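You operate a simulated robot arm through the tools that you are given. There is no shell and no other tool.

The job below is to be done with a simulated robot arm. You get a single attempt, and the scene is never put back.

Task
Glue the cap block on the wooden rail and clamp it till the glue sets.
Fine: cover the patch in the rail's middle, put the glue pad back, watch the bead turn amber. Set down upright: glue pad. A coat counts when it lies all over at full strength: go over it till it gets no stronger.

The check looks at the end state, three seconds after you hand in, the way a careful person would. Anything else that was tipped, shoved, dropped, spilled or broken makes it a failure. Lids that push on must go on centred and level and be pressed home; caps that screw on are set level and turned clockwise until they are tight.

Robot
A 6-joint arm with a two-finger parallel gripper, fixed in place. Base frame: the origin is on the floor under the middle of its stand, x ahead of it, y to its left, z up; the work surface is at about z = 820. Readings come in mm, degrees, newtons and seconds.
With the tool pointing down near the work surface it reaches from about 260 to 680 mm from the base axis. Its first joint turns from -66.0 to 66.0 degrees. Payload 2.9 kg.
The TCP is the grasp point between the finger pads, 30 mm short of the fingertips. In the tool frame z runs along the fingers and y along their closing line. The gripper opens to 110 mm. The fingers are 20 mm wide and 10 mm thick; the gripper's body (48 by 112 mm) begins 55 mm behind the TCP.
Orientation is that of the tool frame in the base frame, as [roll, pitch, yaw] about the fixed x, y, z axes, in that order (R = Rz(yaw) Ry(pitch) Rx(roll)). With the fingers straight down and closing along the base's y, the tool's x points along the base's -x, its y along +y and its z along -z.

Tools
- The arm moves only by the tool drive_tool. Its argument "series" is a list of rows, each an object of numbers (a shift or turn left out is 0, a gripper value left out holds the last): "tx", "ty", "tz": the shift along the base's x, y, z in cm; "rx", "ry", "rz": the turn, a rotation vector about the base's x, y, z in rad. In form: [{"tx": .., "ty": .., "tz": .., "rx": .., "ry": .., "rz": ..}, ...]. A call has 1 to 20 rows; each row is the pose to reach, as a shift and turn from the pose commanded when the call began. "jaw" is the closure, from 0 (fully open) to 1 (shut), set as the call begins (left out, the last holds). Rows are played at 5 a second. More than 50 mm and 8.6 degrees between two rows, or a gripper value outside its range, and nothing of the call is played. A pose out of reach is approached as far as the arm can. The call stops where the force on the tool passes 40 N (or 10 N more than at its start, if that is more) or the arm is blocked; 0.2 s more then pass. The fingers move at their own pace (about 108 mm/s each) and stop on an object; they squeeze with about 36 N. The grip force told is the motor's: it shows also when the fingers shut on nothing. Time passes only in rows, and 0.2 s behind the last, so rows that repeat a pose let the fingers close. The reply holds the time, the measured pose of the TCP, the force on the tool along the base axes, the opening and the grip force, in the units named above and with some noise, with the torque about the TCP (base axes, N m) and any sound that the robot's microphone picked up, and new pictures: "show" is both (left out), scene, wrist or none.
- Cameras (640 x 400 px; columns grow to the right, rows downward): "scene" is fixed at [86.7, 441.3, 1388.5]; the picture's right is [-0.66, -0.75, 0.00], its down [-0.40, 0.35, -0.85] and it looks along [0.64, -0.56, -0.53] (base axes); focal length 312 px, centre (320, 200). "wrist" rides on the gripper at [72, 17, -103] in the tool frame; the picture's right is [-0.23, 0.97, 0.00], its down [-0.76, -0.18, -0.62] and it looks along [-0.61, -0.14, 0.78] (tool axes); focal length 222 px, centre (320, 200). There is no depth. A picture from a camera that has moved, and an enlarged one, comes with that camera's place and axes in the base frame and with its lens.
- enlarge(camera, box): a new picture of the part [left, top, right, bottom] of that camera's present view, enlarged. No time passes.
- job_done(): hands the job in; it is judged then, once.

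Nothing tells you positions but the pictures and the camera data. Unless the task says otherwise, let go and move clear before handing in.

The tools are called after "Emit:" as a command line: name --argument value ..., lists and objects as JSON in quotes. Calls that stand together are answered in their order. drive_tool: Moves the arm, as the interface text tells. Its arguments: {"type":"object","properties":{"series":{"type":"array"},"jaw":{"type":"number"},"show":{"type":"string","enum":["both","scene","wrist","none"]}},"required":["series"]} The other tools are called the same way: enlarge (camera, box) takes an enlarged picture of a part of a camera's view; job_done () hands the job in.

At the start:

```text
clock: 0.0
ee_pos: [381.8, 161.5, 1215.2]
orientation: [179.9, -0.1, -180.0]
contact_force: [-0.2, -0.3, 0.1]
torque: [-0.01, 0.03, 0.01]
opening: 110.3
gripper_force: 0.0
```

scene: 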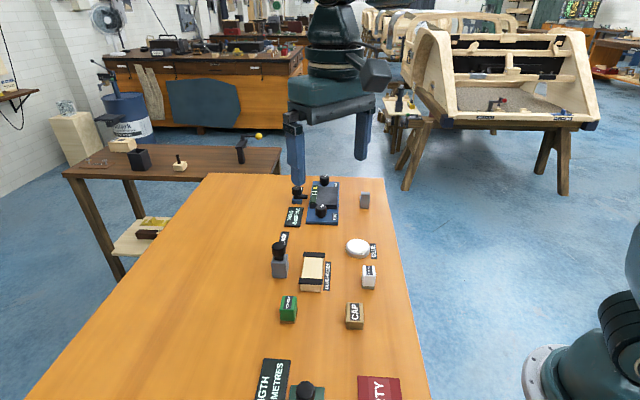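
wrist: 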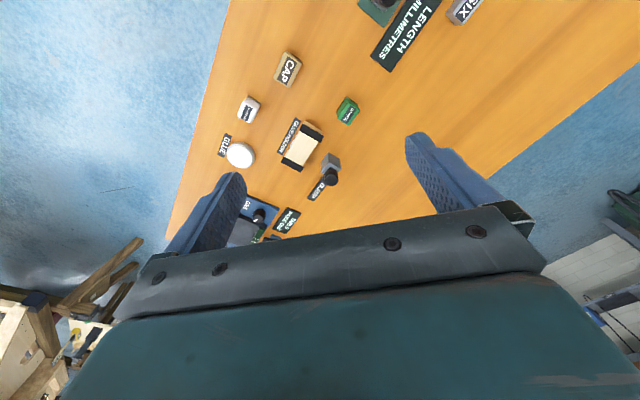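

I see a workbench with a cap block, a rail, a glue dish, a clamp-like device and several labelled blocks. I'll take close-ups before moving anything.

Emit:
enlarge --camera "scene" --box '[260, 170, 400, 258]'

Emit:
enlarge --camera "scene" --box '[250, 230, 410, 330]'

Emit:
enlarge --camera "scene" --box '[240, 300, 430, 400]'

Emit:
enlarge --camera "wrist" --box '[200, 40, 400, 165]'

Emit:
enlarge --camera "wrist" --box '[200, 130, 360, 250]'

Emit:
enlarge --camera "wrist" --box '[340, 0, 500, 100]'

```text
4.55 times, centred on (330, 214) of scene
camera zoom: at [86.7, 441.3, 1388.5], right [-0.66, -0.75, 0.0], down [-0.4, 0.35, -0.85], along [0.64, -0.56, -0.53], focal length 1417 px, centre (274, 136)
```

zoom: 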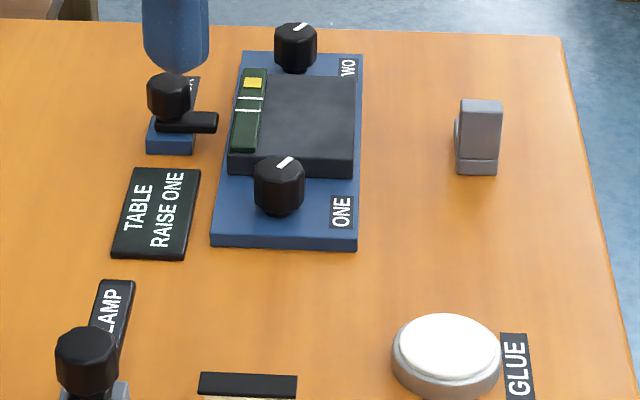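

```text
4.00 times, centred on (330, 280) of scene
camera zoom: at [86.7, 441.3, 1388.5], right [-0.66, -0.75, 0.0], down [-0.4, 0.35, -0.85], along [0.64, -0.56, -0.53], focal length 1247 px, centre (280, -120)
```

zoom: 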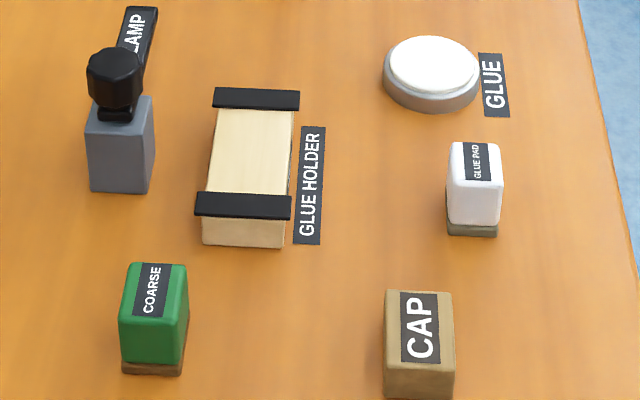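

```text
3.37 times, centred on (335, 350) of scene
camera zoom: at [86.7, 441.3, 1388.5], right [-0.66, -0.75, 0.0], down [-0.4, 0.35, -0.85], along [0.64, -0.56, -0.53], focal length 1050 px, centre (270, -305)
```

zoom: 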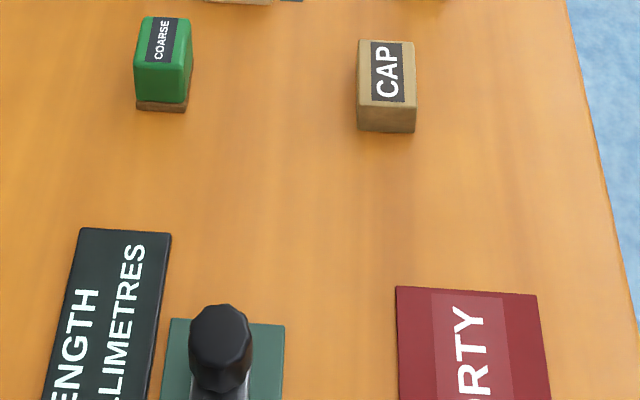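

```text
3.20 times, centred on (300, 102) of wrist
camera zoom: at [310.3, 178.8, 1319.3], right [0.23, 0.97, 0.0], down [0.76, -0.18, 0.62], along [0.61, -0.14, -0.78], focal length 711 px, centre (384, 512)
```

zoom: 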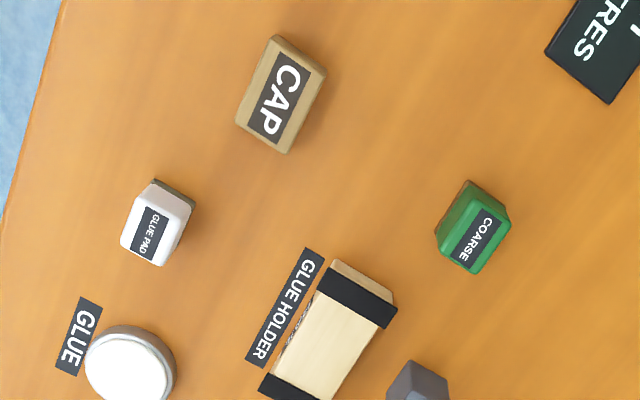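

```text
3.33 times, centred on (280, 190) of wrist
camera zoom: at [310.3, 178.8, 1319.3], right [0.23, 0.97, 0.0], down [0.76, -0.18, 0.62], along [0.61, -0.14, -0.78], focal length 740 px, centre (453, 233)
```

zoom: 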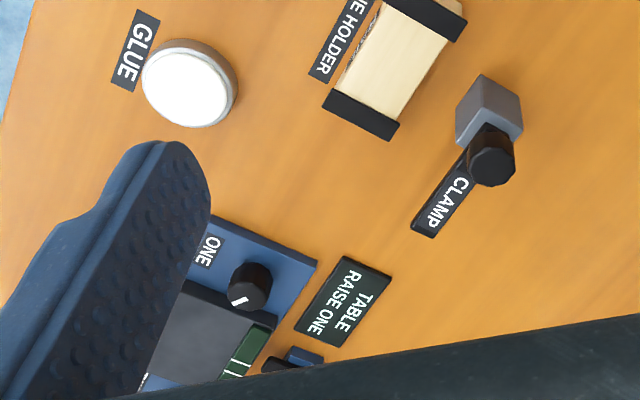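

```text
4.00 times, centred on (420, 50) of wrist
camera zoom: at [310.3, 178.8, 1319.3], right [0.23, 0.97, 0.0], down [0.76, -0.18, 0.62], along [0.61, -0.14, -0.78], focal length 888 px, centre (-80, 800)
```

zoom: 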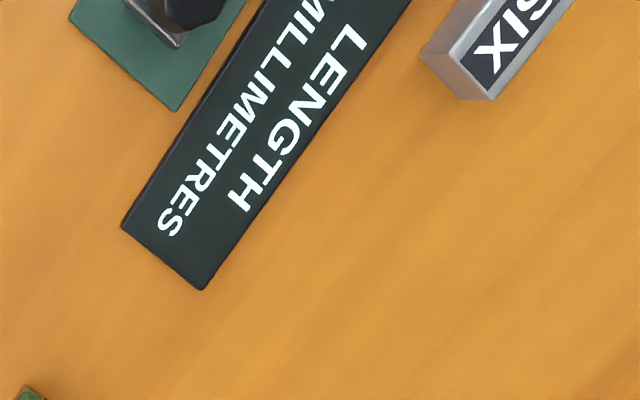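

The rail sits in the "GLUE HOLDER", with the cap at about (361,107), the glue pad at about (412,7), the glue dish at about (512,-69) and the clamp post at about (577,143). I'll lower the arm for a closer look with the wrist camera.

Emit:
drive_tool --series '[{"tz": -4, "ty": -1}, {"tz": -8, "ty": -2}, {"tz": -12, "ty": -3}, {"tz": -16, "ty": -4}, {"tz": -16, "ty": -4}]' --show "both"

```text
clock: 1.2
ee_pos: [382.6, 121.5, 1056.2]
orientation: [-180.0, 0.0, 180.0]
contact_force: [0.1, 0.3, 0.0]
torque: [-0.01, -0.02, 0.0]
opening: 109.9
gripper_force: 0.1
camera wrist: at [310.8, 138.3, 1158.1], right [0.23, 0.97, 0.0], down [0.76, -0.18, 0.62], along [0.61, -0.14, -0.78], focal length 222 px, centre (320, 200)
```

scene: 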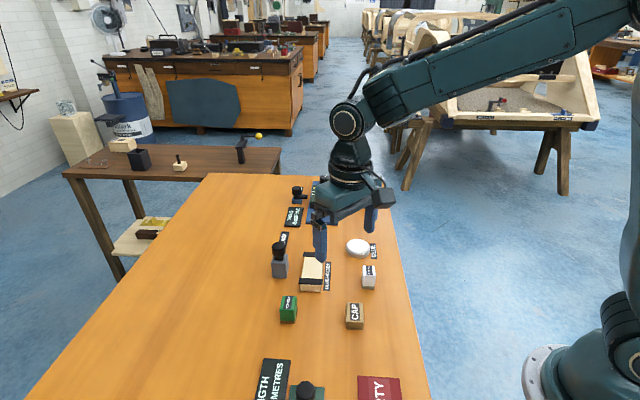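
wrist: 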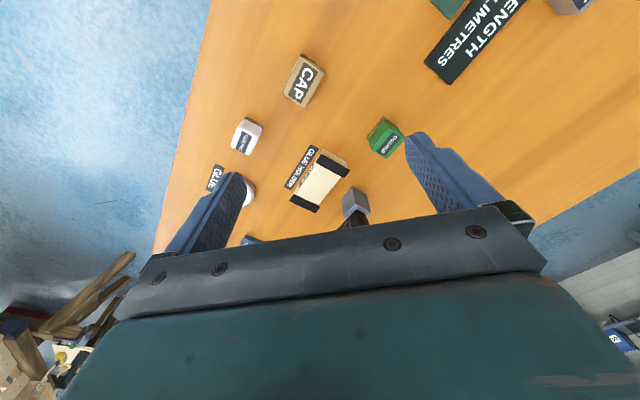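

The picture's up direction is toward the base, so I'll zoom in on the rail and clamp here, then move the wrist closer.

Emit:
enlarge --camera "wrist" --box '[270, 130, 390, 230]'

Emit:
enlarge --camera "wrist" --box '[190, 40, 350, 140]'

Emit:
enlarge --camera "scene" --box '[260, 220, 340, 300]'

```text
4.00 times, centred on (330, 180) of wrist
camera zoom: at [310.8, 138.3, 1158.1], right [0.23, 0.97, 0.0], down [0.76, -0.18, 0.62], along [0.61, -0.14, -0.78], focal length 888 px, centre (280, 280)
```

zoom: 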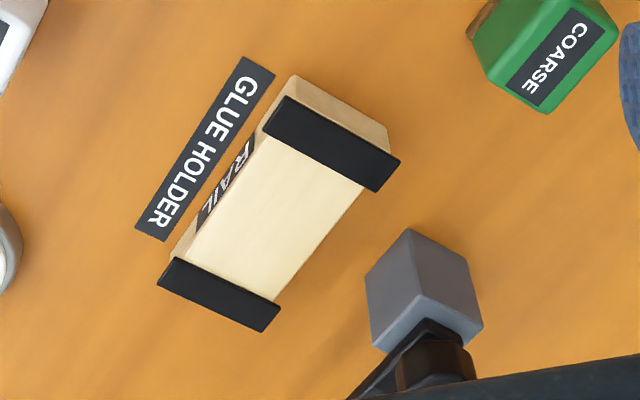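

```text
4.00 times, centred on (270, 90) of wrist
camera zoom: at [310.8, 138.3, 1158.1], right [0.23, 0.97, 0.0], down [0.76, -0.18, 0.62], along [0.61, -0.14, -0.78], focal length 888 px, centre (520, 640)
```

zoom: 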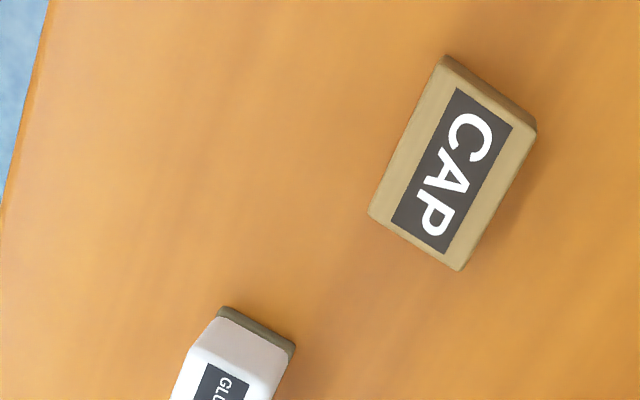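

```text
5.00 times, centred on (300, 260) of scene
camera zoom: at [86.7, 441.3, 1388.5], right [-0.66, -0.75, 0.0], down [-0.4, 0.35, -0.85], along [0.64, -0.56, -0.53], focal length 1559 px, centre (420, -100)
```

zoom: 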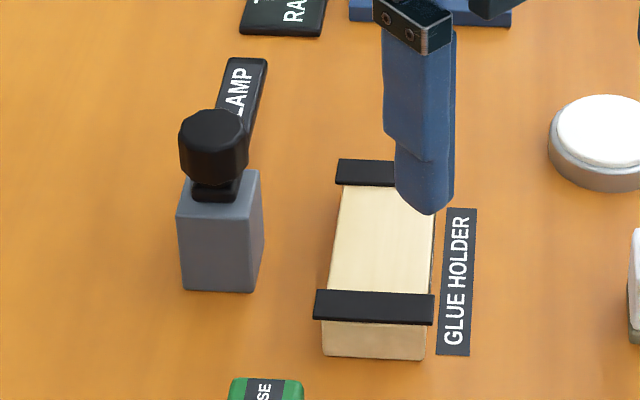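

The clamp looks like a grey post with a black labelled arm and a turning knob on top. I'll move the wrist closer to it for a better look.

Emit:
drive_tool --series '[{"tx": 4, "ty": 1}, {"tx": 8, "ty": 2}, {"tx": 12, "ty": 4, "tz": -2}, {"tx": 14, "ty": 5, "tz": -4}, {"tx": 14, "ty": 5, "tz": -4}]' --show "both"

```text
clock: 2.4
ee_pos: [522.8, 170.9, 1015.9]
orientation: [-179.9, 0.1, 180.0]
contact_force: [0.0, -0.6, 0.1]
torque: [-0.01, 0.0, -0.01]
opening: 110.1
gripper_force: 0.1
camera wrist: at [451.1, 189.2, 1118.9], right [0.23, 0.97, 0.0], down [0.76, -0.18, 0.62], along [0.61, -0.14, -0.78], focal length 222 px, centre (320, 200)
```

scene: 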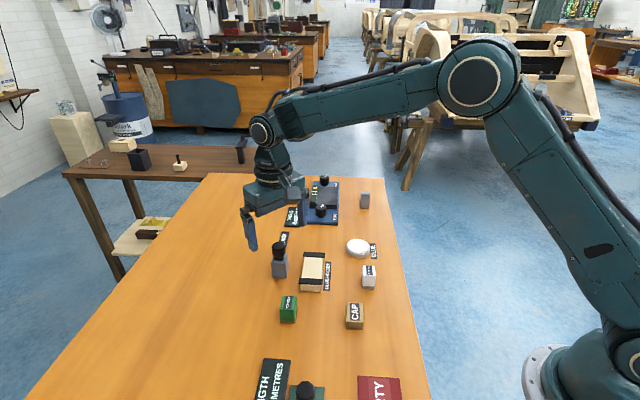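
wrist: 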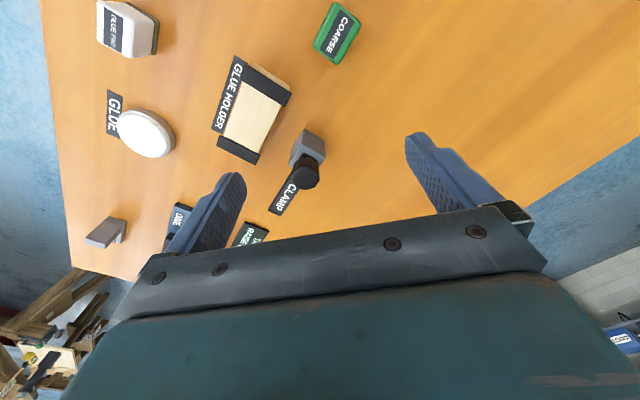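

Emit:
enlarge --camera "wrist" --box '[240, 110, 360, 230]'

Emit:
enlarge --camera "wrist" --box '[190, 40, 330, 180]'

Emit:
enlarge --camera "scene" --box '[255, 220, 345, 310]'

Emit:
enlarge --camera "wrist" --box '[80, 0, 200, 180]'

```text
3.33 times, centred on (300, 170) of wrist
camera zoom: at [451.1, 189.2, 1118.9], right [0.23, 0.97, 0.0], down [0.76, -0.18, 0.62], along [0.61, -0.14, -0.78], focal length 740 px, centre (387, 300)
```

zoom: 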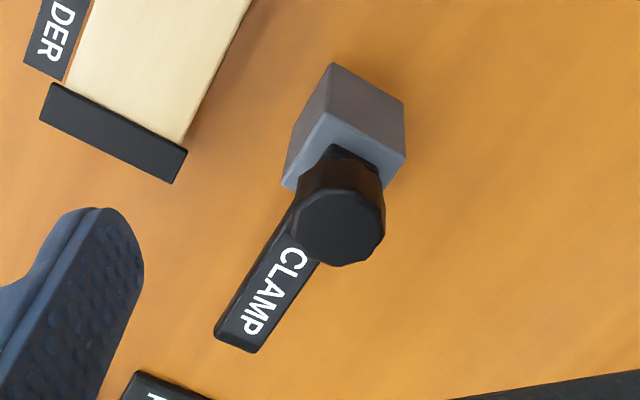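

```text
2.86 times, centred on (260, 110) of wrist
camera zoom: at [451.1, 189.2, 1118.9], right [0.23, 0.97, 0.0], down [0.76, -0.18, 0.62], along [0.61, -0.14, -0.78], focal length 635 px, centre (491, 457)
```

zoom: 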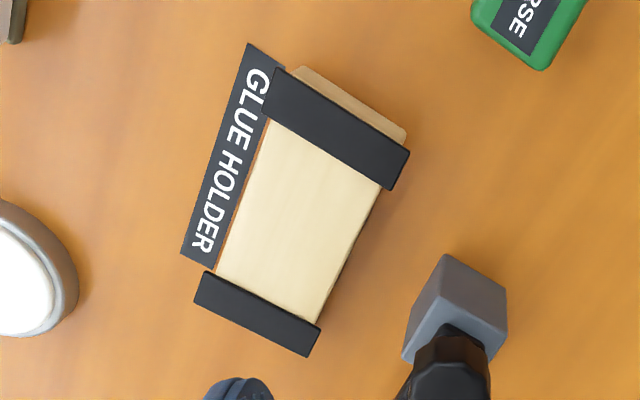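

```text
4.44 times, centred on (300, 265) of scene
camera zoom: at [86.8, 441.3, 1388.5], right [-0.66, -0.75, 0.0], down [-0.4, 0.35, -0.85], along [0.64, -0.56, -0.53], focal length 1386 px, centre (409, -89)
```

zoom: 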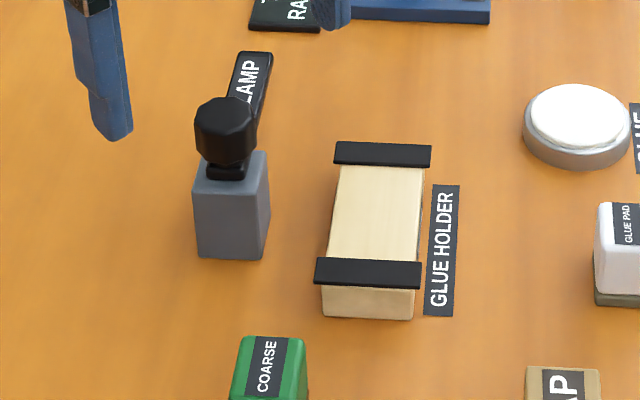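

```text
2.22 times, centred on (140, 90) of wrist
camera zoom: at [451.1, 189.2, 1118.9], right [0.23, 0.97, 0.0], down [0.76, -0.18, 0.62], along [0.61, -0.14, -0.78], focal length 494 px, centre (720, 444)
```

zoom: 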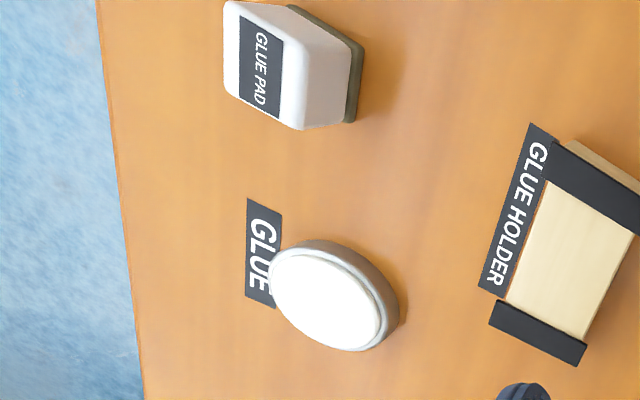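

The layout is turned 45°. The rail runs from about (490,117) to (555,51), and the clamp pivot is at about (580,141) with its arm parked parallel to the rail. I'll go above the glue pad with the tool turned to match.

Emit:
drive_tool --series '[{"tx": -1.44, "ty": -2.08, "tz": -0.4, "rz": -0.098}, {"tx": -2.88, "ty": -4.16, "tz": -0.8, "rz": -0.196}, {"tx": -4.33, "ty": -6.24, "tz": -1.2, "rz": -0.2945}, {"tx": -5.77, "ty": -8.31, "tz": -1.6, "rz": -0.3927}, {"tx": -7.21, "ty": -10.39, "tz": -2.0, "rz": -0.491}, {"tx": -8.65, "ty": -12.47, "tz": -2.4, "rz": -0.589}, {"tx": -10.1, "ty": -14.55, "tz": -2.8, "rz": -0.687}, {"tx": -11.54, "ty": -16.63, "tz": -3.1, "rz": -0.7854}, {"tx": -11.54, "ty": -16.63, "tz": -3.1, "rz": -0.7854}]' --show "both"

```text
clock: 4.4
ee_pos: [405.9, 5.0, 985.6]
orientation: [-179.9, 0.0, 134.9]
contact_force: [0.5, -0.1, -0.5]
torque: [-0.03, 0.01, -0.02]
opening: 109.7
gripper_force: 0.0
camera wrist: at [367.1, 68.6, 1088.9], right [0.85, 0.53, 0.0], down [0.41, -0.66, 0.62], along [0.33, -0.53, -0.78], focal length 222 px, centre (320, 200)
```

scene: 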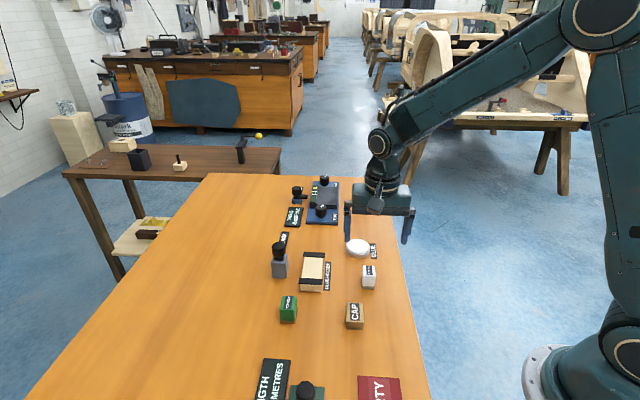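
wrist: 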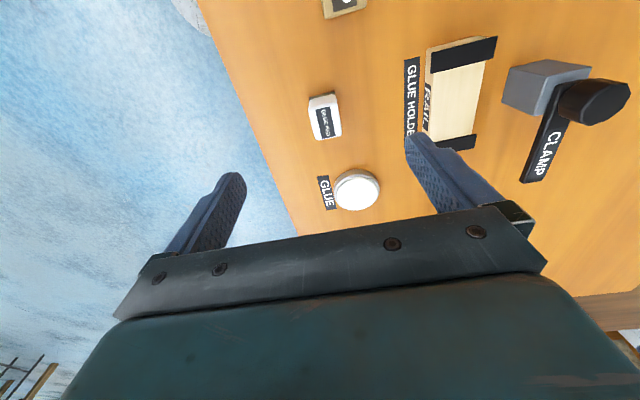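

The pad is roughly below the gripper now. I'll zoom in to fix its position and orientation.

Emit:
enlarge --camera "wrist" --box '[290, 75, 370, 155]'

Emit:
enlarge --camera "wrist" --box '[400, 30, 510, 160]'

Emit:
enlarge --camera "wrist" --box '[490, 40, 640, 190]'

Emit:
enlarge --camera "scene" --box '[345, 230, 395, 300]'

Emit:
enlarge --camera "wrist" --box '[300, 155, 400, 225]'

```text
5.00 times, centred on (330, 115) of wrist
camera zoom: at [367.1, 68.6, 1088.9], right [0.85, 0.53, 0.0], down [0.41, -0.66, 0.62], along [0.33, -0.53, -0.78], focal length 1111 px, centre (270, 625)
```

zoom: 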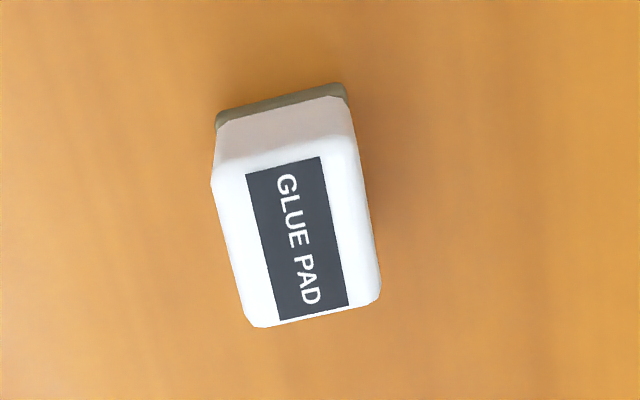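

```text
3.08 times, centred on (455, 95) of wrist
camera zoom: at [367.1, 68.6, 1088.9], right [0.85, 0.53, 0.0], down [0.41, -0.66, 0.62], along [0.33, -0.53, -0.78], focal length 684 px, centre (-95, 523)
```

zoom: 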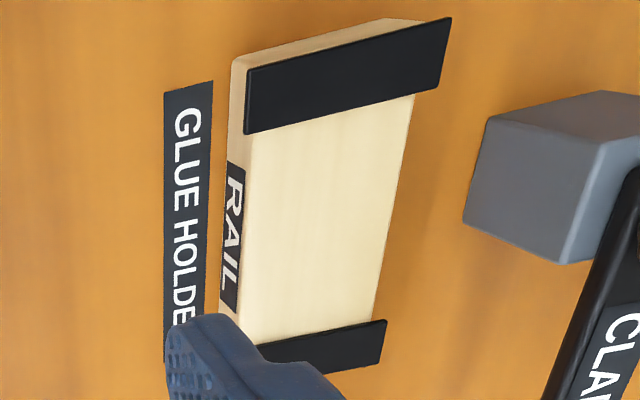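

```text
2.67 times, centred on (565, 115) of wrist
camera zoom: at [367.1, 68.6, 1088.9], right [0.85, 0.53, 0.0], down [0.41, -0.66, 0.62], along [0.33, -0.53, -0.78], focal length 592 px, centre (-333, 427)
```

zoom: 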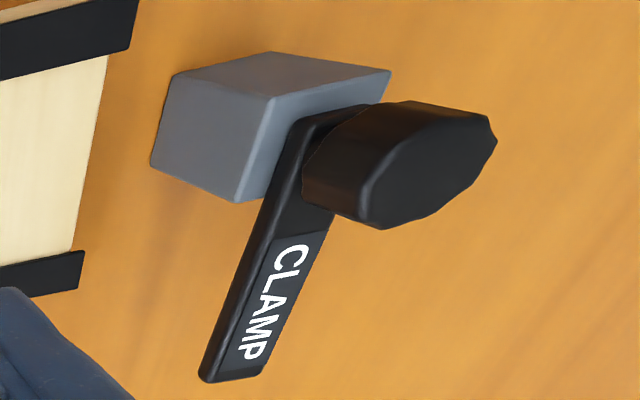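

```text
5.71 times, centred on (370, 265) of scene
camera zoom: at [86.7, 441.3, 1388.5], right [-0.66, -0.75, 0.0], down [-0.4, 0.35, -0.85], along [0.64, -0.56, -0.53], focal length 1782 px, centre (34, -171)
```

zoom: 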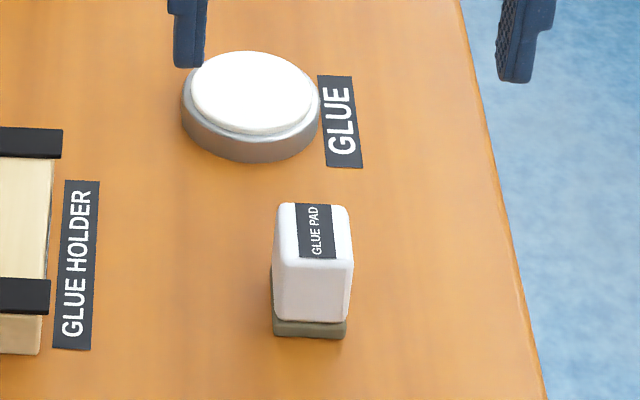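

```text
5.71 times, centred on (350, 190) of wrist
camera zoom: at [367.1, 68.6, 1088.9], right [0.85, 0.53, 0.0], down [0.41, -0.66, 0.62], along [0.33, -0.53, -0.78], focal length 1269 px, centre (149, 257)
```

zoom: 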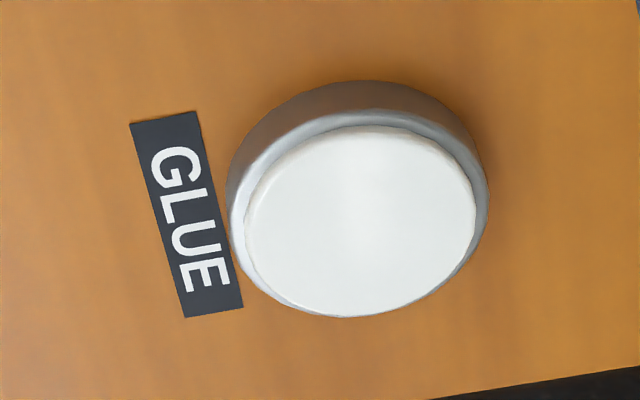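

The glue pad's top centre is at about (415,2.3,860), turned exactly 45°, and the dish centre is at about (511.5,-66.5). I'll centre over the pad, partly close the jaw, and stop just above it to check alignment.

Emit:
drive_tool --series '[{"tx": 0.4, "ty": -0.14, "tz": -3}, {"tx": 0.8, "ty": -0.27, "tz": -6}, {"tx": 0.8, "ty": -0.27, "tz": -8.3}, {"tx": 0.8, "ty": -0.27, "tz": -8.3}]' --jaw 0.45 --show "both"

```text
clock: 5.4
ee_pos: [414.9, 2.3, 902.6]
orientation: [180.0, 0.0, 135.0]
contact_force: [0.1, 0.4, -0.9]
torque: [0.02, 0.01, 0.02]
opening: 60.5
gripper_force: 0.1
camera wrist: at [376.4, 65.7, 1005.6], right [0.85, 0.53, 0.0], down [0.41, -0.66, 0.62], along [0.33, -0.53, -0.78], focal length 222 px, centre (320, 200)
```

scene: 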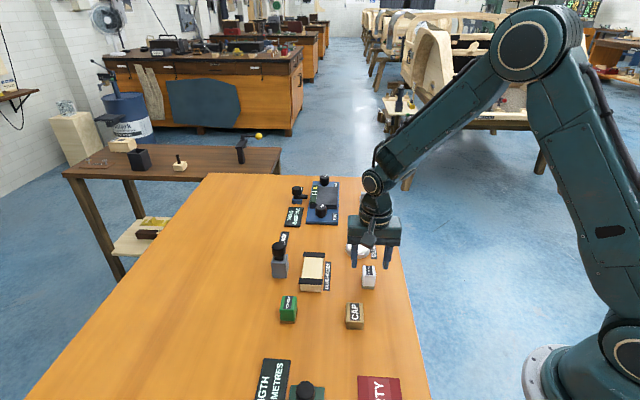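
wrist: 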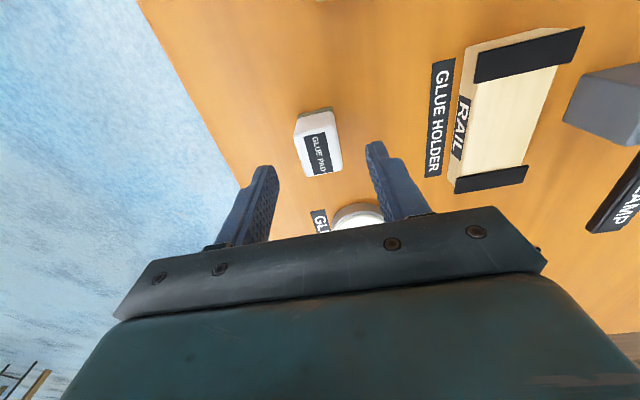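

Emit:
enlarge --camera "wrist" --box '[250, 90, 400, 220]'

Emit:
enlarge --camera "wrist" --box '[420, 20, 600, 200]'

```text
3.08 times, centred on (325, 155) of wrist
camera zoom: at [376.4, 65.7, 1005.6], right [0.85, 0.53, 0.0], down [0.41, -0.66, 0.62], along [0.33, -0.53, -0.78], focal length 684 px, centre (305, 338)
```

zoom: 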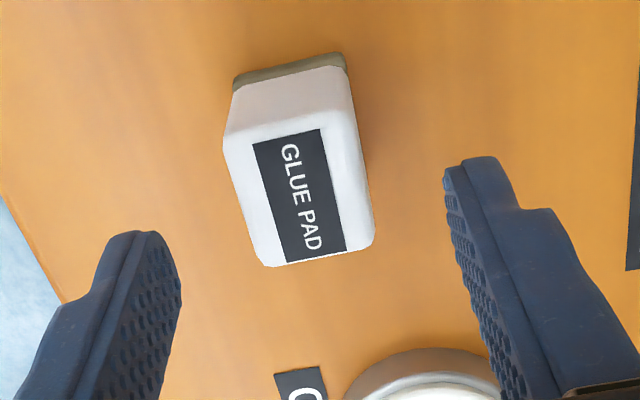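

```text
2.22 times, centred on (510, 110) of wrist
camera zoom: at [376.4, 65.7, 1005.6], right [0.85, 0.53, 0.0], down [0.41, -0.66, 0.62], along [0.33, -0.53, -0.78], focal length 494 px, centre (-102, 400)
```

zoom: 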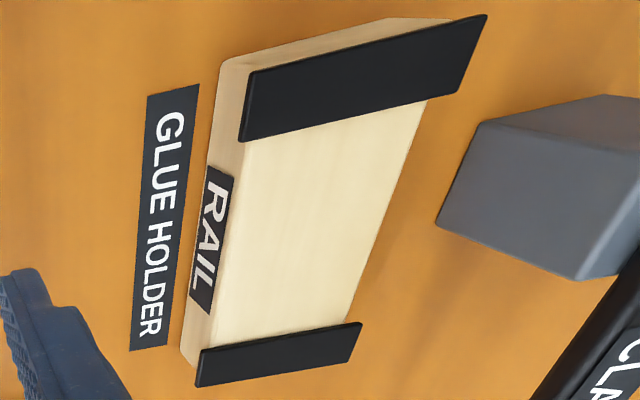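

Aligned with the pad. I'll go down around it and close the jaw.

Emit:
drive_tool --series '[{"tz": -1.2}, {"tz": -2.4}, {"tz": -3.6}, {"tz": -3.6}]' --show "none"

Emit:
drive_tool --series '[{"tz": 0}, {"tz": 0}, {"tz": 0}, {"tz": 0}]' --jaw 1 --show "both"

```text
clock: 6.4
ee_pos: [415.5, 3.4, 865.5]
orientation: [-180.0, 0.0, 134.9]
contact_force: [0.7, -0.2, 0.2]
torque: [0.01, 0.0, -0.04]
opening: 60.3
gripper_force: 0.0
```

```text
clock: 7.4
ee_pos: [415.0, 1.7, 865.5]
orientation: [-180.0, 0.1, 135.1]
contact_force: [-0.5, 0.2, 0.1]
torque: [0.02, 0.01, 0.01]
opening: 29.1
gripper_force: 36.0
camera wrist: at [376.4, 65.8, 969.5], right [0.85, 0.53, 0.0], down [0.41, -0.66, 0.62], along [0.33, -0.53, -0.78], focal length 222 px, centre (320, 200)
```

scene: 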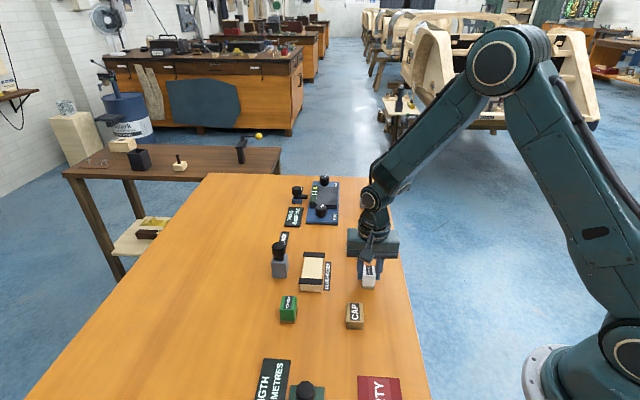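
wrist: 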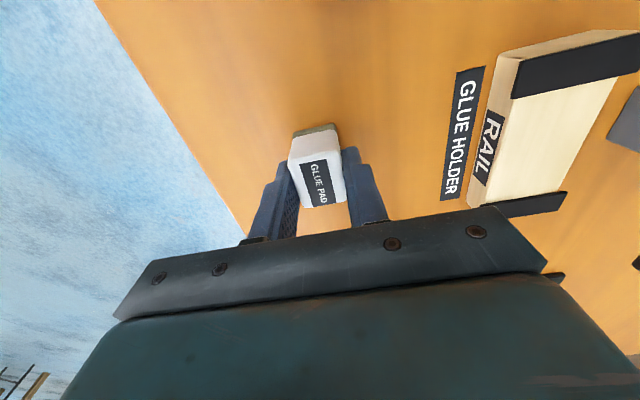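

Emit:
enlarge --camera "wrist" --box '[240, 100, 400, 240]'

Emit:
enlarge --camera "scene" --box '[330, 220, 420, 310]'

```text
2.86 times, centred on (320, 170) of wrist
camera zoom: at [376.4, 65.8, 969.5], right [0.85, 0.53, 0.0], down [0.41, -0.66, 0.62], along [0.33, -0.53, -0.78], focal length 635 px, centre (320, 286)
```

zoom: 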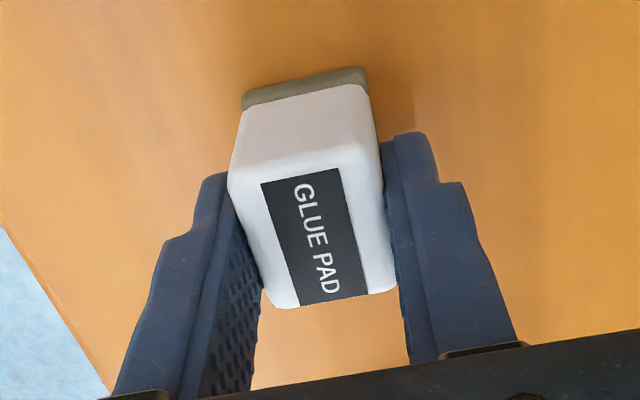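

```text
4.44 times, centred on (375, 265) of scene
camera zoom: at [86.7, 441.3, 1388.5], right [-0.66, -0.75, 0.0], down [-0.4, 0.35, -0.85], along [0.64, -0.56, -0.53], focal length 1386 px, centre (76, -89)
```

zoom: 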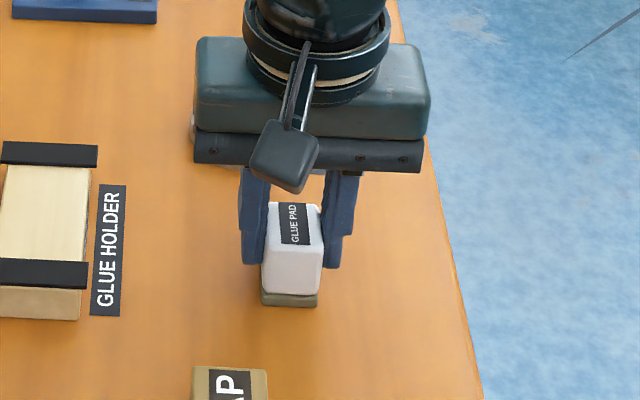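

The pad is held (29 mm). I'll lift it and carry it over the glue dish.

Emit:
drive_tool --series '[{"tz": 2}, {"tz": 4.4}, {"tx": 2.4, "ty": -1.7, "tz": 4.4}, {"tx": 4.8, "ty": -3.4, "tz": 4.4}, {"tx": 7.2, "ty": -5.1, "tz": 4.4}, {"tx": 9.65, "ty": -6.88, "tz": 4.4}, {"tx": 9.65, "ty": -6.88, "tz": 4.4}]' --show "both"

```text
clock: 9.0
ee_pos: [512.0, -67.7, 910.1]
orientation: [180.0, 0.0, 135.0]
contact_force: [-0.4, 1.0, -0.2]
torque: [-0.02, 0.02, 0.0]
opening: 29.1
gripper_force: 36.1
camera wrist: at [472.2, -3.7, 1013.3], right [0.85, 0.53, 0.0], down [0.41, -0.66, 0.62], along [0.33, -0.53, -0.78], focal length 222 px, centre (320, 200)
```

scene: 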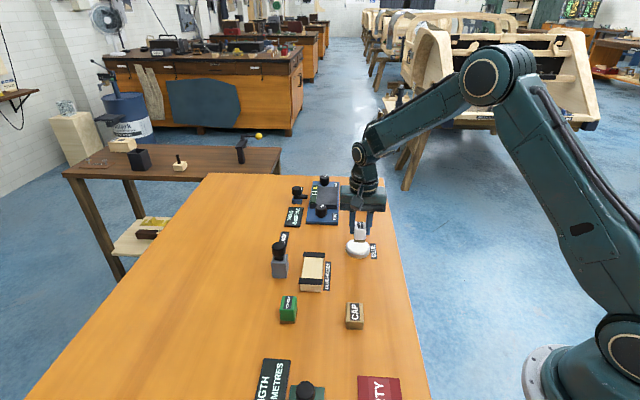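
wrist: 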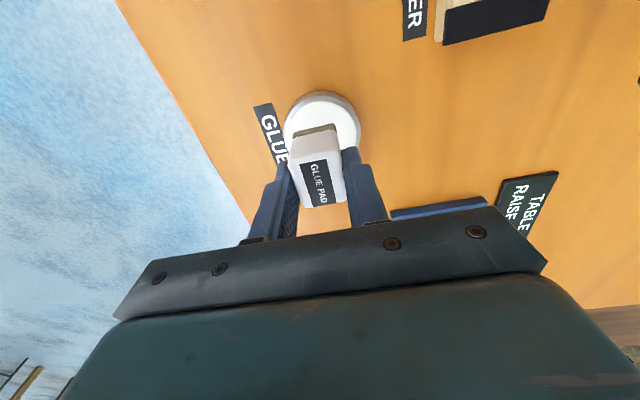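

Emit:
enlarge --camera "wrist" --box '[240, 80, 400, 220]'

Emit:
enlarge --camera "scene" --box '[320, 200, 400, 280]'

```text
2.86 times, centred on (320, 150) of wrist
camera zoom: at [472.2, -3.7, 1013.3], right [0.85, 0.53, 0.0], down [0.41, -0.66, 0.62], along [0.33, -0.53, -0.78], focal length 635 px, centre (320, 343)
```

zoom: 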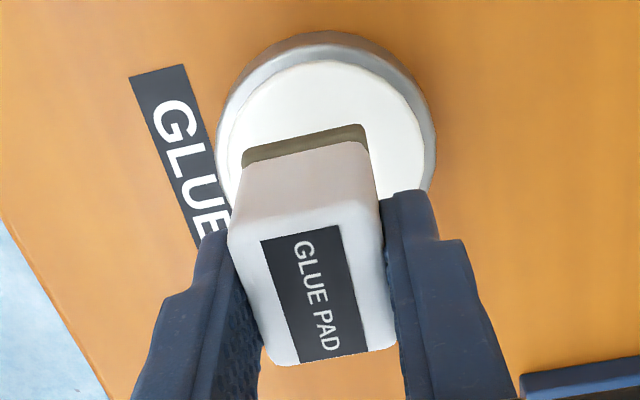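

```text
5.00 times, centred on (360, 240) of scene
camera zoom: at [86.8, 441.3, 1388.5], right [-0.66, -0.75, 0.0], down [-0.4, 0.35, -0.85], along [0.64, -0.56, -0.53], focal length 1559 px, centre (120, 0)
```

zoom: 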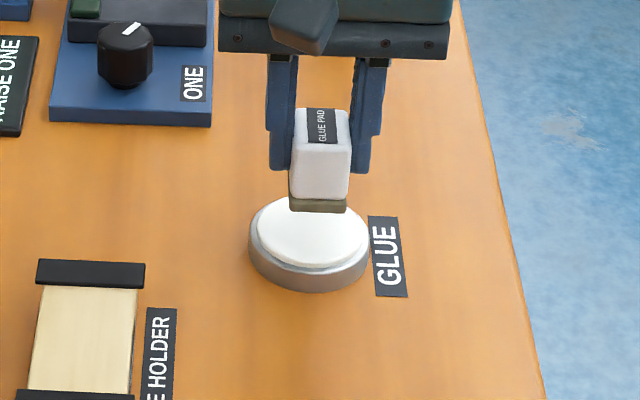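

The pad is centred over the dish. I'll lower it until it touches the glue, watching the force.

Emit:
drive_tool --series '[{"tz": -1.2}, {"tz": -2.4}, {"tz": -2.6}, {"tz": -2.8}]' --show "none"

Emit:
drive_tool --series '[{"tz": -0.1}, {"tz": -0.2}, {"tz": -0.3}]' --show "scene"

```text
clock: 10.0
ee_pos: [512.1, -67.1, 883.5]
orientation: [179.9, 0.1, 135.1]
contact_force: [-6.0, 0.4, 17.5]
torque: [0.08, 0.39, 0.02]
opening: 29.1
gripper_force: 35.8
```

```text
clock: 10.8
ee_pos: [512.3, -67.3, 879.8]
orientation: [179.7, 0.3, 134.9]
contact_force: [-2.2, -4.0, 27.0]
torque: [-0.21, 0.04, 0.0]
opening: 28.9
gripper_force: 35.7
```

scene: 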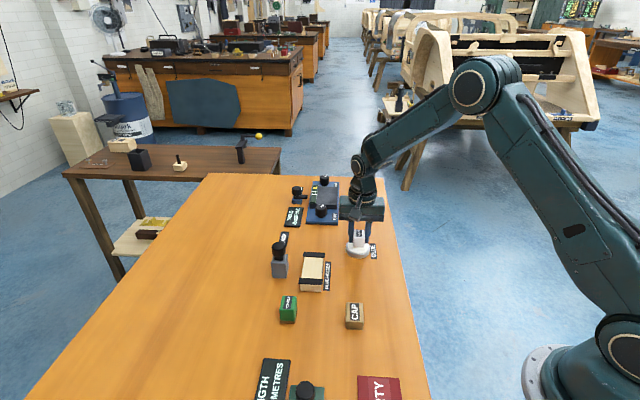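

The pad is pressed on the glue at 27 N. I'll hold briefly, then lift and look at the pad face.

Emit:
drive_tool --series '[{"tz": 0}, {"tz": 0.4}, {"tz": 1.5}, {"tz": 3.0}, {"tz": 3.0}]' --show "both"

Emit:
enlarge --camera "scene" --box '[320, 200, 400, 280]'

Emit:
enlarge --camera "wrist" --box '[240, 80, 400, 220]'

```text
clock: 12.0
ee_pos: [510.8, -67.1, 908.4]
orientation: [-179.8, -0.1, 135.0]
contact_force: [0.1, 0.4, -0.4]
torque: [0.02, -0.02, 0.01]
opening: 29.0
gripper_force: 36.2
camera wrist: at [472.8, -2.9, 1012.1], right [0.85, 0.53, 0.0], down [0.41, -0.66, 0.62], along [0.33, -0.53, -0.78], focal length 222 px, centre (320, 200)
```

scene: 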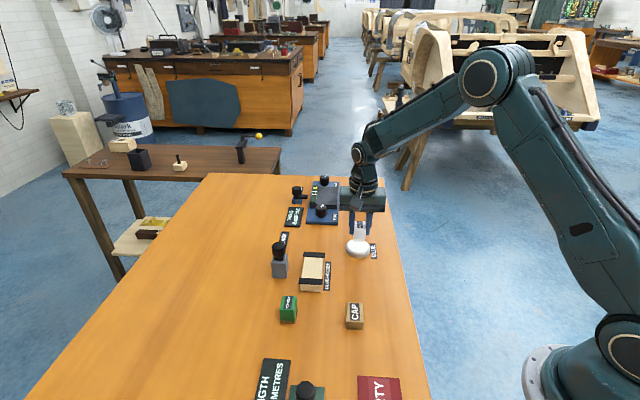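
wrist: 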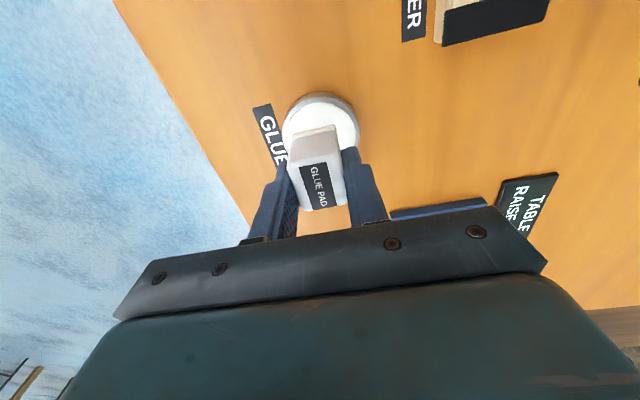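

```text
5.00 times, centred on (360, 240) of scene
camera zoom: at [86.7, 441.3, 1388.5], right [-0.66, -0.75, 0.0], down [-0.4, 0.35, -0.85], along [0.64, -0.56, -0.53], focal length 1559 px, centre (120, 0)
```

zoom: 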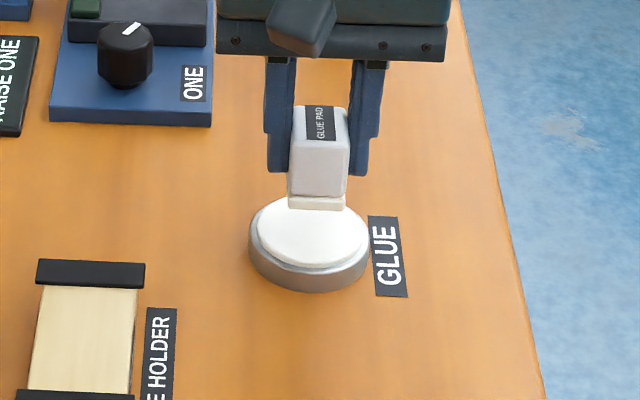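

```text
2.86 times, centred on (320, 150) of wrist
camera zoom: at [472.8, -2.9, 1012.1], right [0.85, 0.53, 0.0], down [0.41, -0.66, 0.62], along [0.33, -0.53, -0.78], focal length 635 px, centre (320, 343)
```

zoom: 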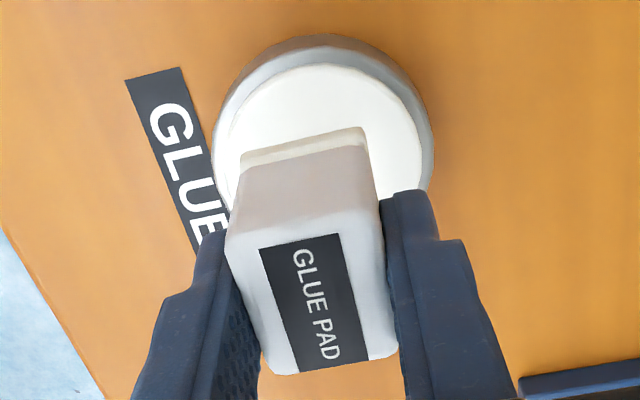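

The pad face turned white, so it's loaded, and it slid up about 3 mm in the grip. I'll carry it above the middle of the rail and check alignment before touching down.

Emit:
drive_tool --series '[{"tz": 1.0}, {"tx": 0.2, "ty": 2.5, "tz": 1.5}, {"tx": 0.4, "ty": 5.0, "tz": 1.5}, {"tx": 0.6, "ty": 7.5, "tz": 1.5}, {"tx": 0.8, "ty": 10.0, "tz": 1.5}, {"tx": 1.0, "ty": 12.5, "tz": 1.5}, {"tx": 1.22, "ty": 15.12, "tz": 1.5}, {"tx": 1.22, "ty": 15.12, "tz": 1.5}]' --show "both"

Emit:
enlarge --camera "scene" --box '[260, 220, 360, 310]'

Emit:
enlarge --camera "wrist" --box '[240, 70, 400, 210]'

```text
clock: 13.8
ee_pos: [523.6, 85.0, 923.0]
orientation: [-180.0, 0.0, 135.0]
contact_force: [0.0, -0.1, -0.4]
torque: [0.0, 0.01, -0.01]
opening: 29.0
gripper_force: 35.7
camera wrist: at [484.9, 148.9, 1027.0], right [0.85, 0.53, 0.0], down [0.41, -0.66, 0.62], along [0.33, -0.53, -0.78], focal length 222 px, centre (320, 200)
```

scene: 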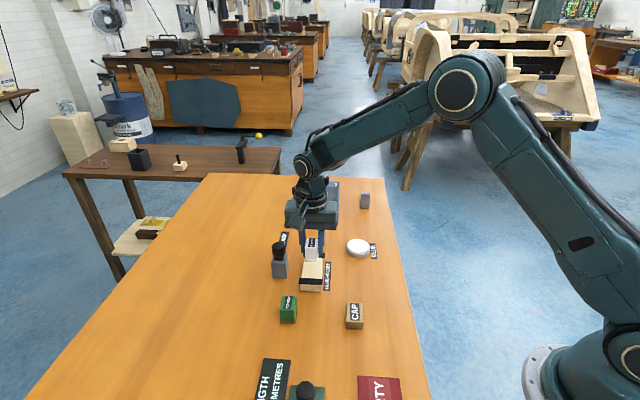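
wrist: 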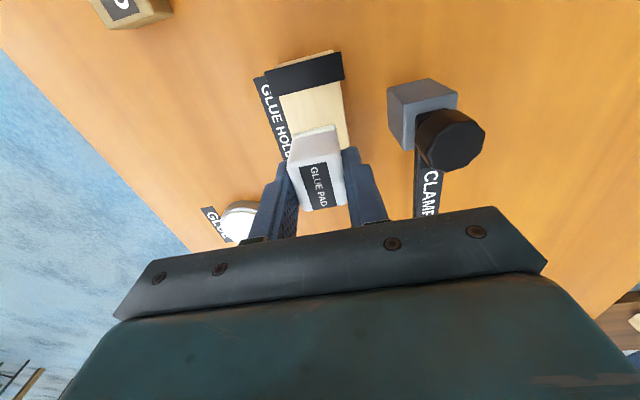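

```text
4.44 times, centred on (310, 265) of scene
camera zoom: at [86.7, 441.4, 1388.5], right [-0.66, -0.75, 0.0], down [-0.4, 0.35, -0.85], along [0.64, -0.56, -0.53], focal length 1386 px, centre (364, -89)
```

zoom: 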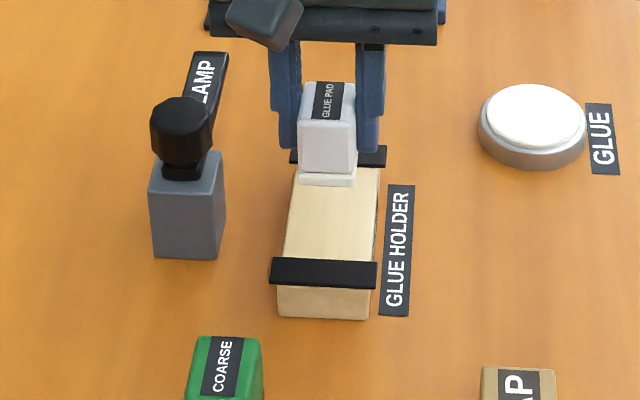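

```text
2.86 times, centred on (320, 140) of wrist
camera zoom: at [484.9, 148.9, 1027.0], right [0.85, 0.53, 0.0], down [0.41, -0.66, 0.62], along [0.33, -0.53, -0.78], focal length 635 px, centre (320, 371)
```

zoom: 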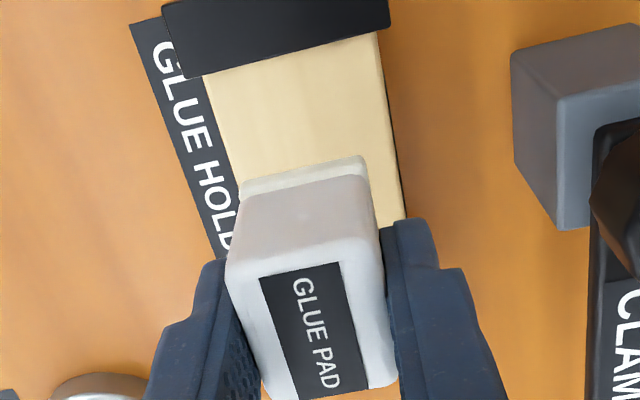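

The pad is centred over the middle of the rail at about (523.9,84.6). I'll lower it gently to find contact.

Emit:
drive_tool --series '[{"tz": -1.5}, {"tz": -3.0}, {"tz": -3.4}, {"tz": -3.5}]' --show "none"

Emit:
drive_tool --series '[{"tz": -0.1}, {"tz": -0.2}, {"tz": -0.2}]' --show "none"

```text
clock: 14.8
ee_pos: [523.6, 85.8, 888.0]
orientation: [-180.0, 0.0, 135.0]
contact_force: [0.6, 0.0, -1.3]
torque: [-0.01, -0.02, -0.01]
opening: 29.3
gripper_force: 36.0
```

```text
clock: 15.6
ee_pos: [523.6, 85.1, 886.7]
orientation: [179.9, 0.0, 135.1]
contact_force: [0.3, -0.4, -0.3]
torque: [-0.02, -0.01, -0.01]
opening: 29.2
gripper_force: 35.8
```

Emit:
drive_tool --series '[{"tz": -0.1}, {"tz": -0.2}, {"tz": -0.2}]' --show "none"

Emit:
drive_tool --series '[{"tz": -0.1}, {"tz": -0.2}, {"tz": -0.2}]' --show "scene"

```text
clock: 16.4
ee_pos: [523.6, 84.7, 887.1]
orientation: [179.9, 0.1, 135.0]
contact_force: [-6.3, -1.0, 18.2]
torque: [-0.17, 0.14, -0.04]
opening: 29.1
gripper_force: 36.0
```

```text
clock: 17.2
ee_pos: [524.7, 84.4, 883.5]
orientation: [179.8, 0.1, 134.9]
contact_force: [-0.7, -1.3, 26.6]
torque: [-0.15, 0.07, -0.01]
opening: 29.2
gripper_force: 36.1
```

scene: 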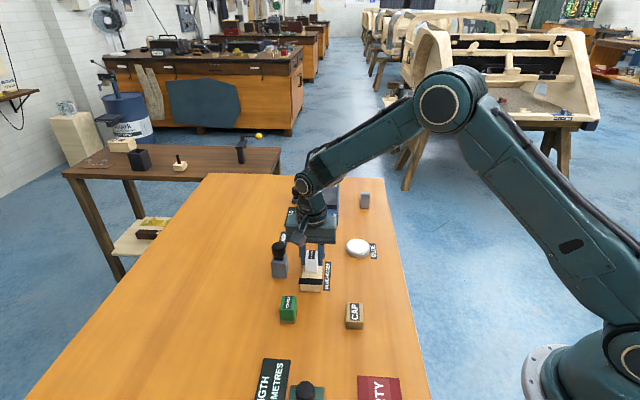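

The pad is in contact at about 26 N. I'll ease off slightly, then wipe a raster over the middle patch, along and across the rail.

Emit:
drive_tool --series '[{"tz": 0.1}, {"tx": 0.424, "ty": -0.424, "tz": 0.1}, {"tx": 0.849, "ty": -0.849, "tz": 0.1}, {"tx": 1.273, "ty": -0.424, "tz": 0.1}, {"tx": 0.707, "ty": 0.141, "tz": 0.1}, {"tx": 0.141, "ty": 0.707, "tz": 0.1}, {"tx": -0.424, "ty": 1.273, "tz": 0.1}, {"tx": -0.849, "ty": 0.849, "tz": 0.1}, {"tx": -0.283, "ty": 0.283, "tz": 0.1}, {"tx": 0.283, "ty": -0.283, "tz": 0.1}, {"tx": 0.849, "ty": -0.849, "tz": 0.1}, {"tx": 0.424, "ty": -1.273, "tz": 0.1}, {"tx": -0.141, "ty": -0.707, "tz": 0.1}, {"tx": -0.707, "ty": -0.141, "tz": 0.1}, {"tx": -1.273, "ty": 0.424, "tz": 0.1}, {"tx": -0.849, "ty": 0.849, "tz": 0.1}, {"tx": 0, "ty": 0, "tz": 0.1}]' --show "both"

Emit:
enlarge --camera "scene" --box '[260, 220, 360, 310]'

Emit:
enlarge --camera "wrist" --box '[240, 70, 400, 210]'

```text
clock: 20.8
ee_pos: [522.6, 86.4, 883.5]
orientation: [-179.9, -0.1, 135.1]
contact_force: [-1.9, 2.2, 10.1]
torque: [0.04, -0.02, 0.03]
opening: 29.1
gripper_force: 36.1
camera wrist: at [484.6, 149.2, 987.6], right [0.85, 0.53, 0.0], down [0.41, -0.66, 0.62], along [0.33, -0.53, -0.78], focal length 222 px, centre (320, 200)
```

scene: 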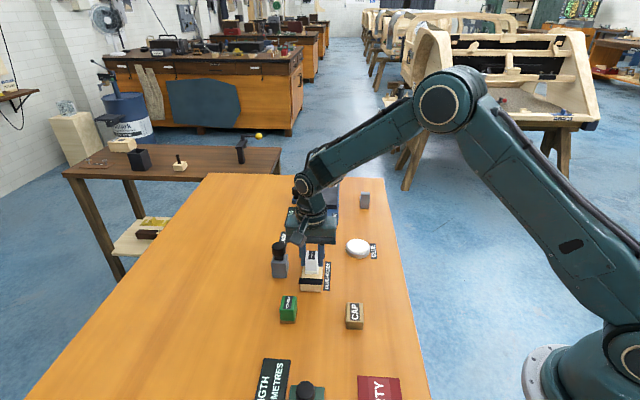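
wrist: 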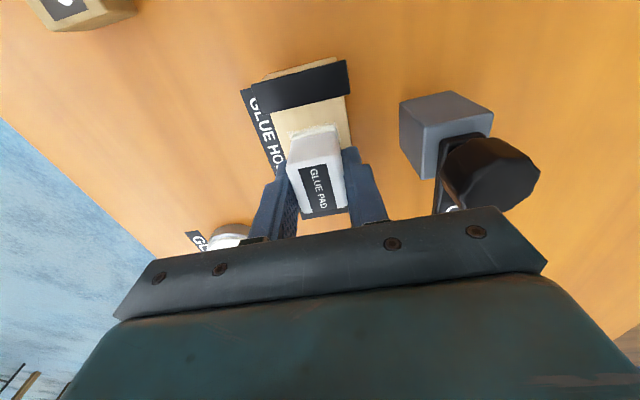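

```text
4.44 times, centred on (310, 265) of scene
camera zoom: at [86.5, 441.4, 1388.5], right [-0.66, -0.75, 0.0], down [-0.4, 0.35, -0.85], along [0.64, -0.56, -0.53], focal length 1386 px, centre (364, -89)
```

zoom: 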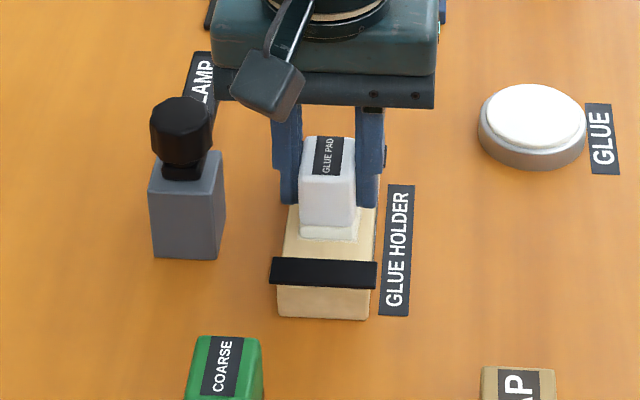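

```text
2.86 times, centred on (320, 140) of wrist
camera zoom: at [484.6, 149.2, 987.6], right [0.85, 0.53, 0.0], down [0.41, -0.66, 0.62], along [0.33, -0.53, -0.78], focal length 635 px, centre (320, 371)
```

zoom: 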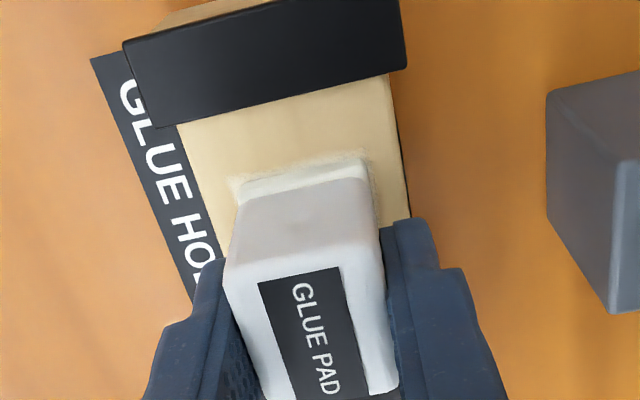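

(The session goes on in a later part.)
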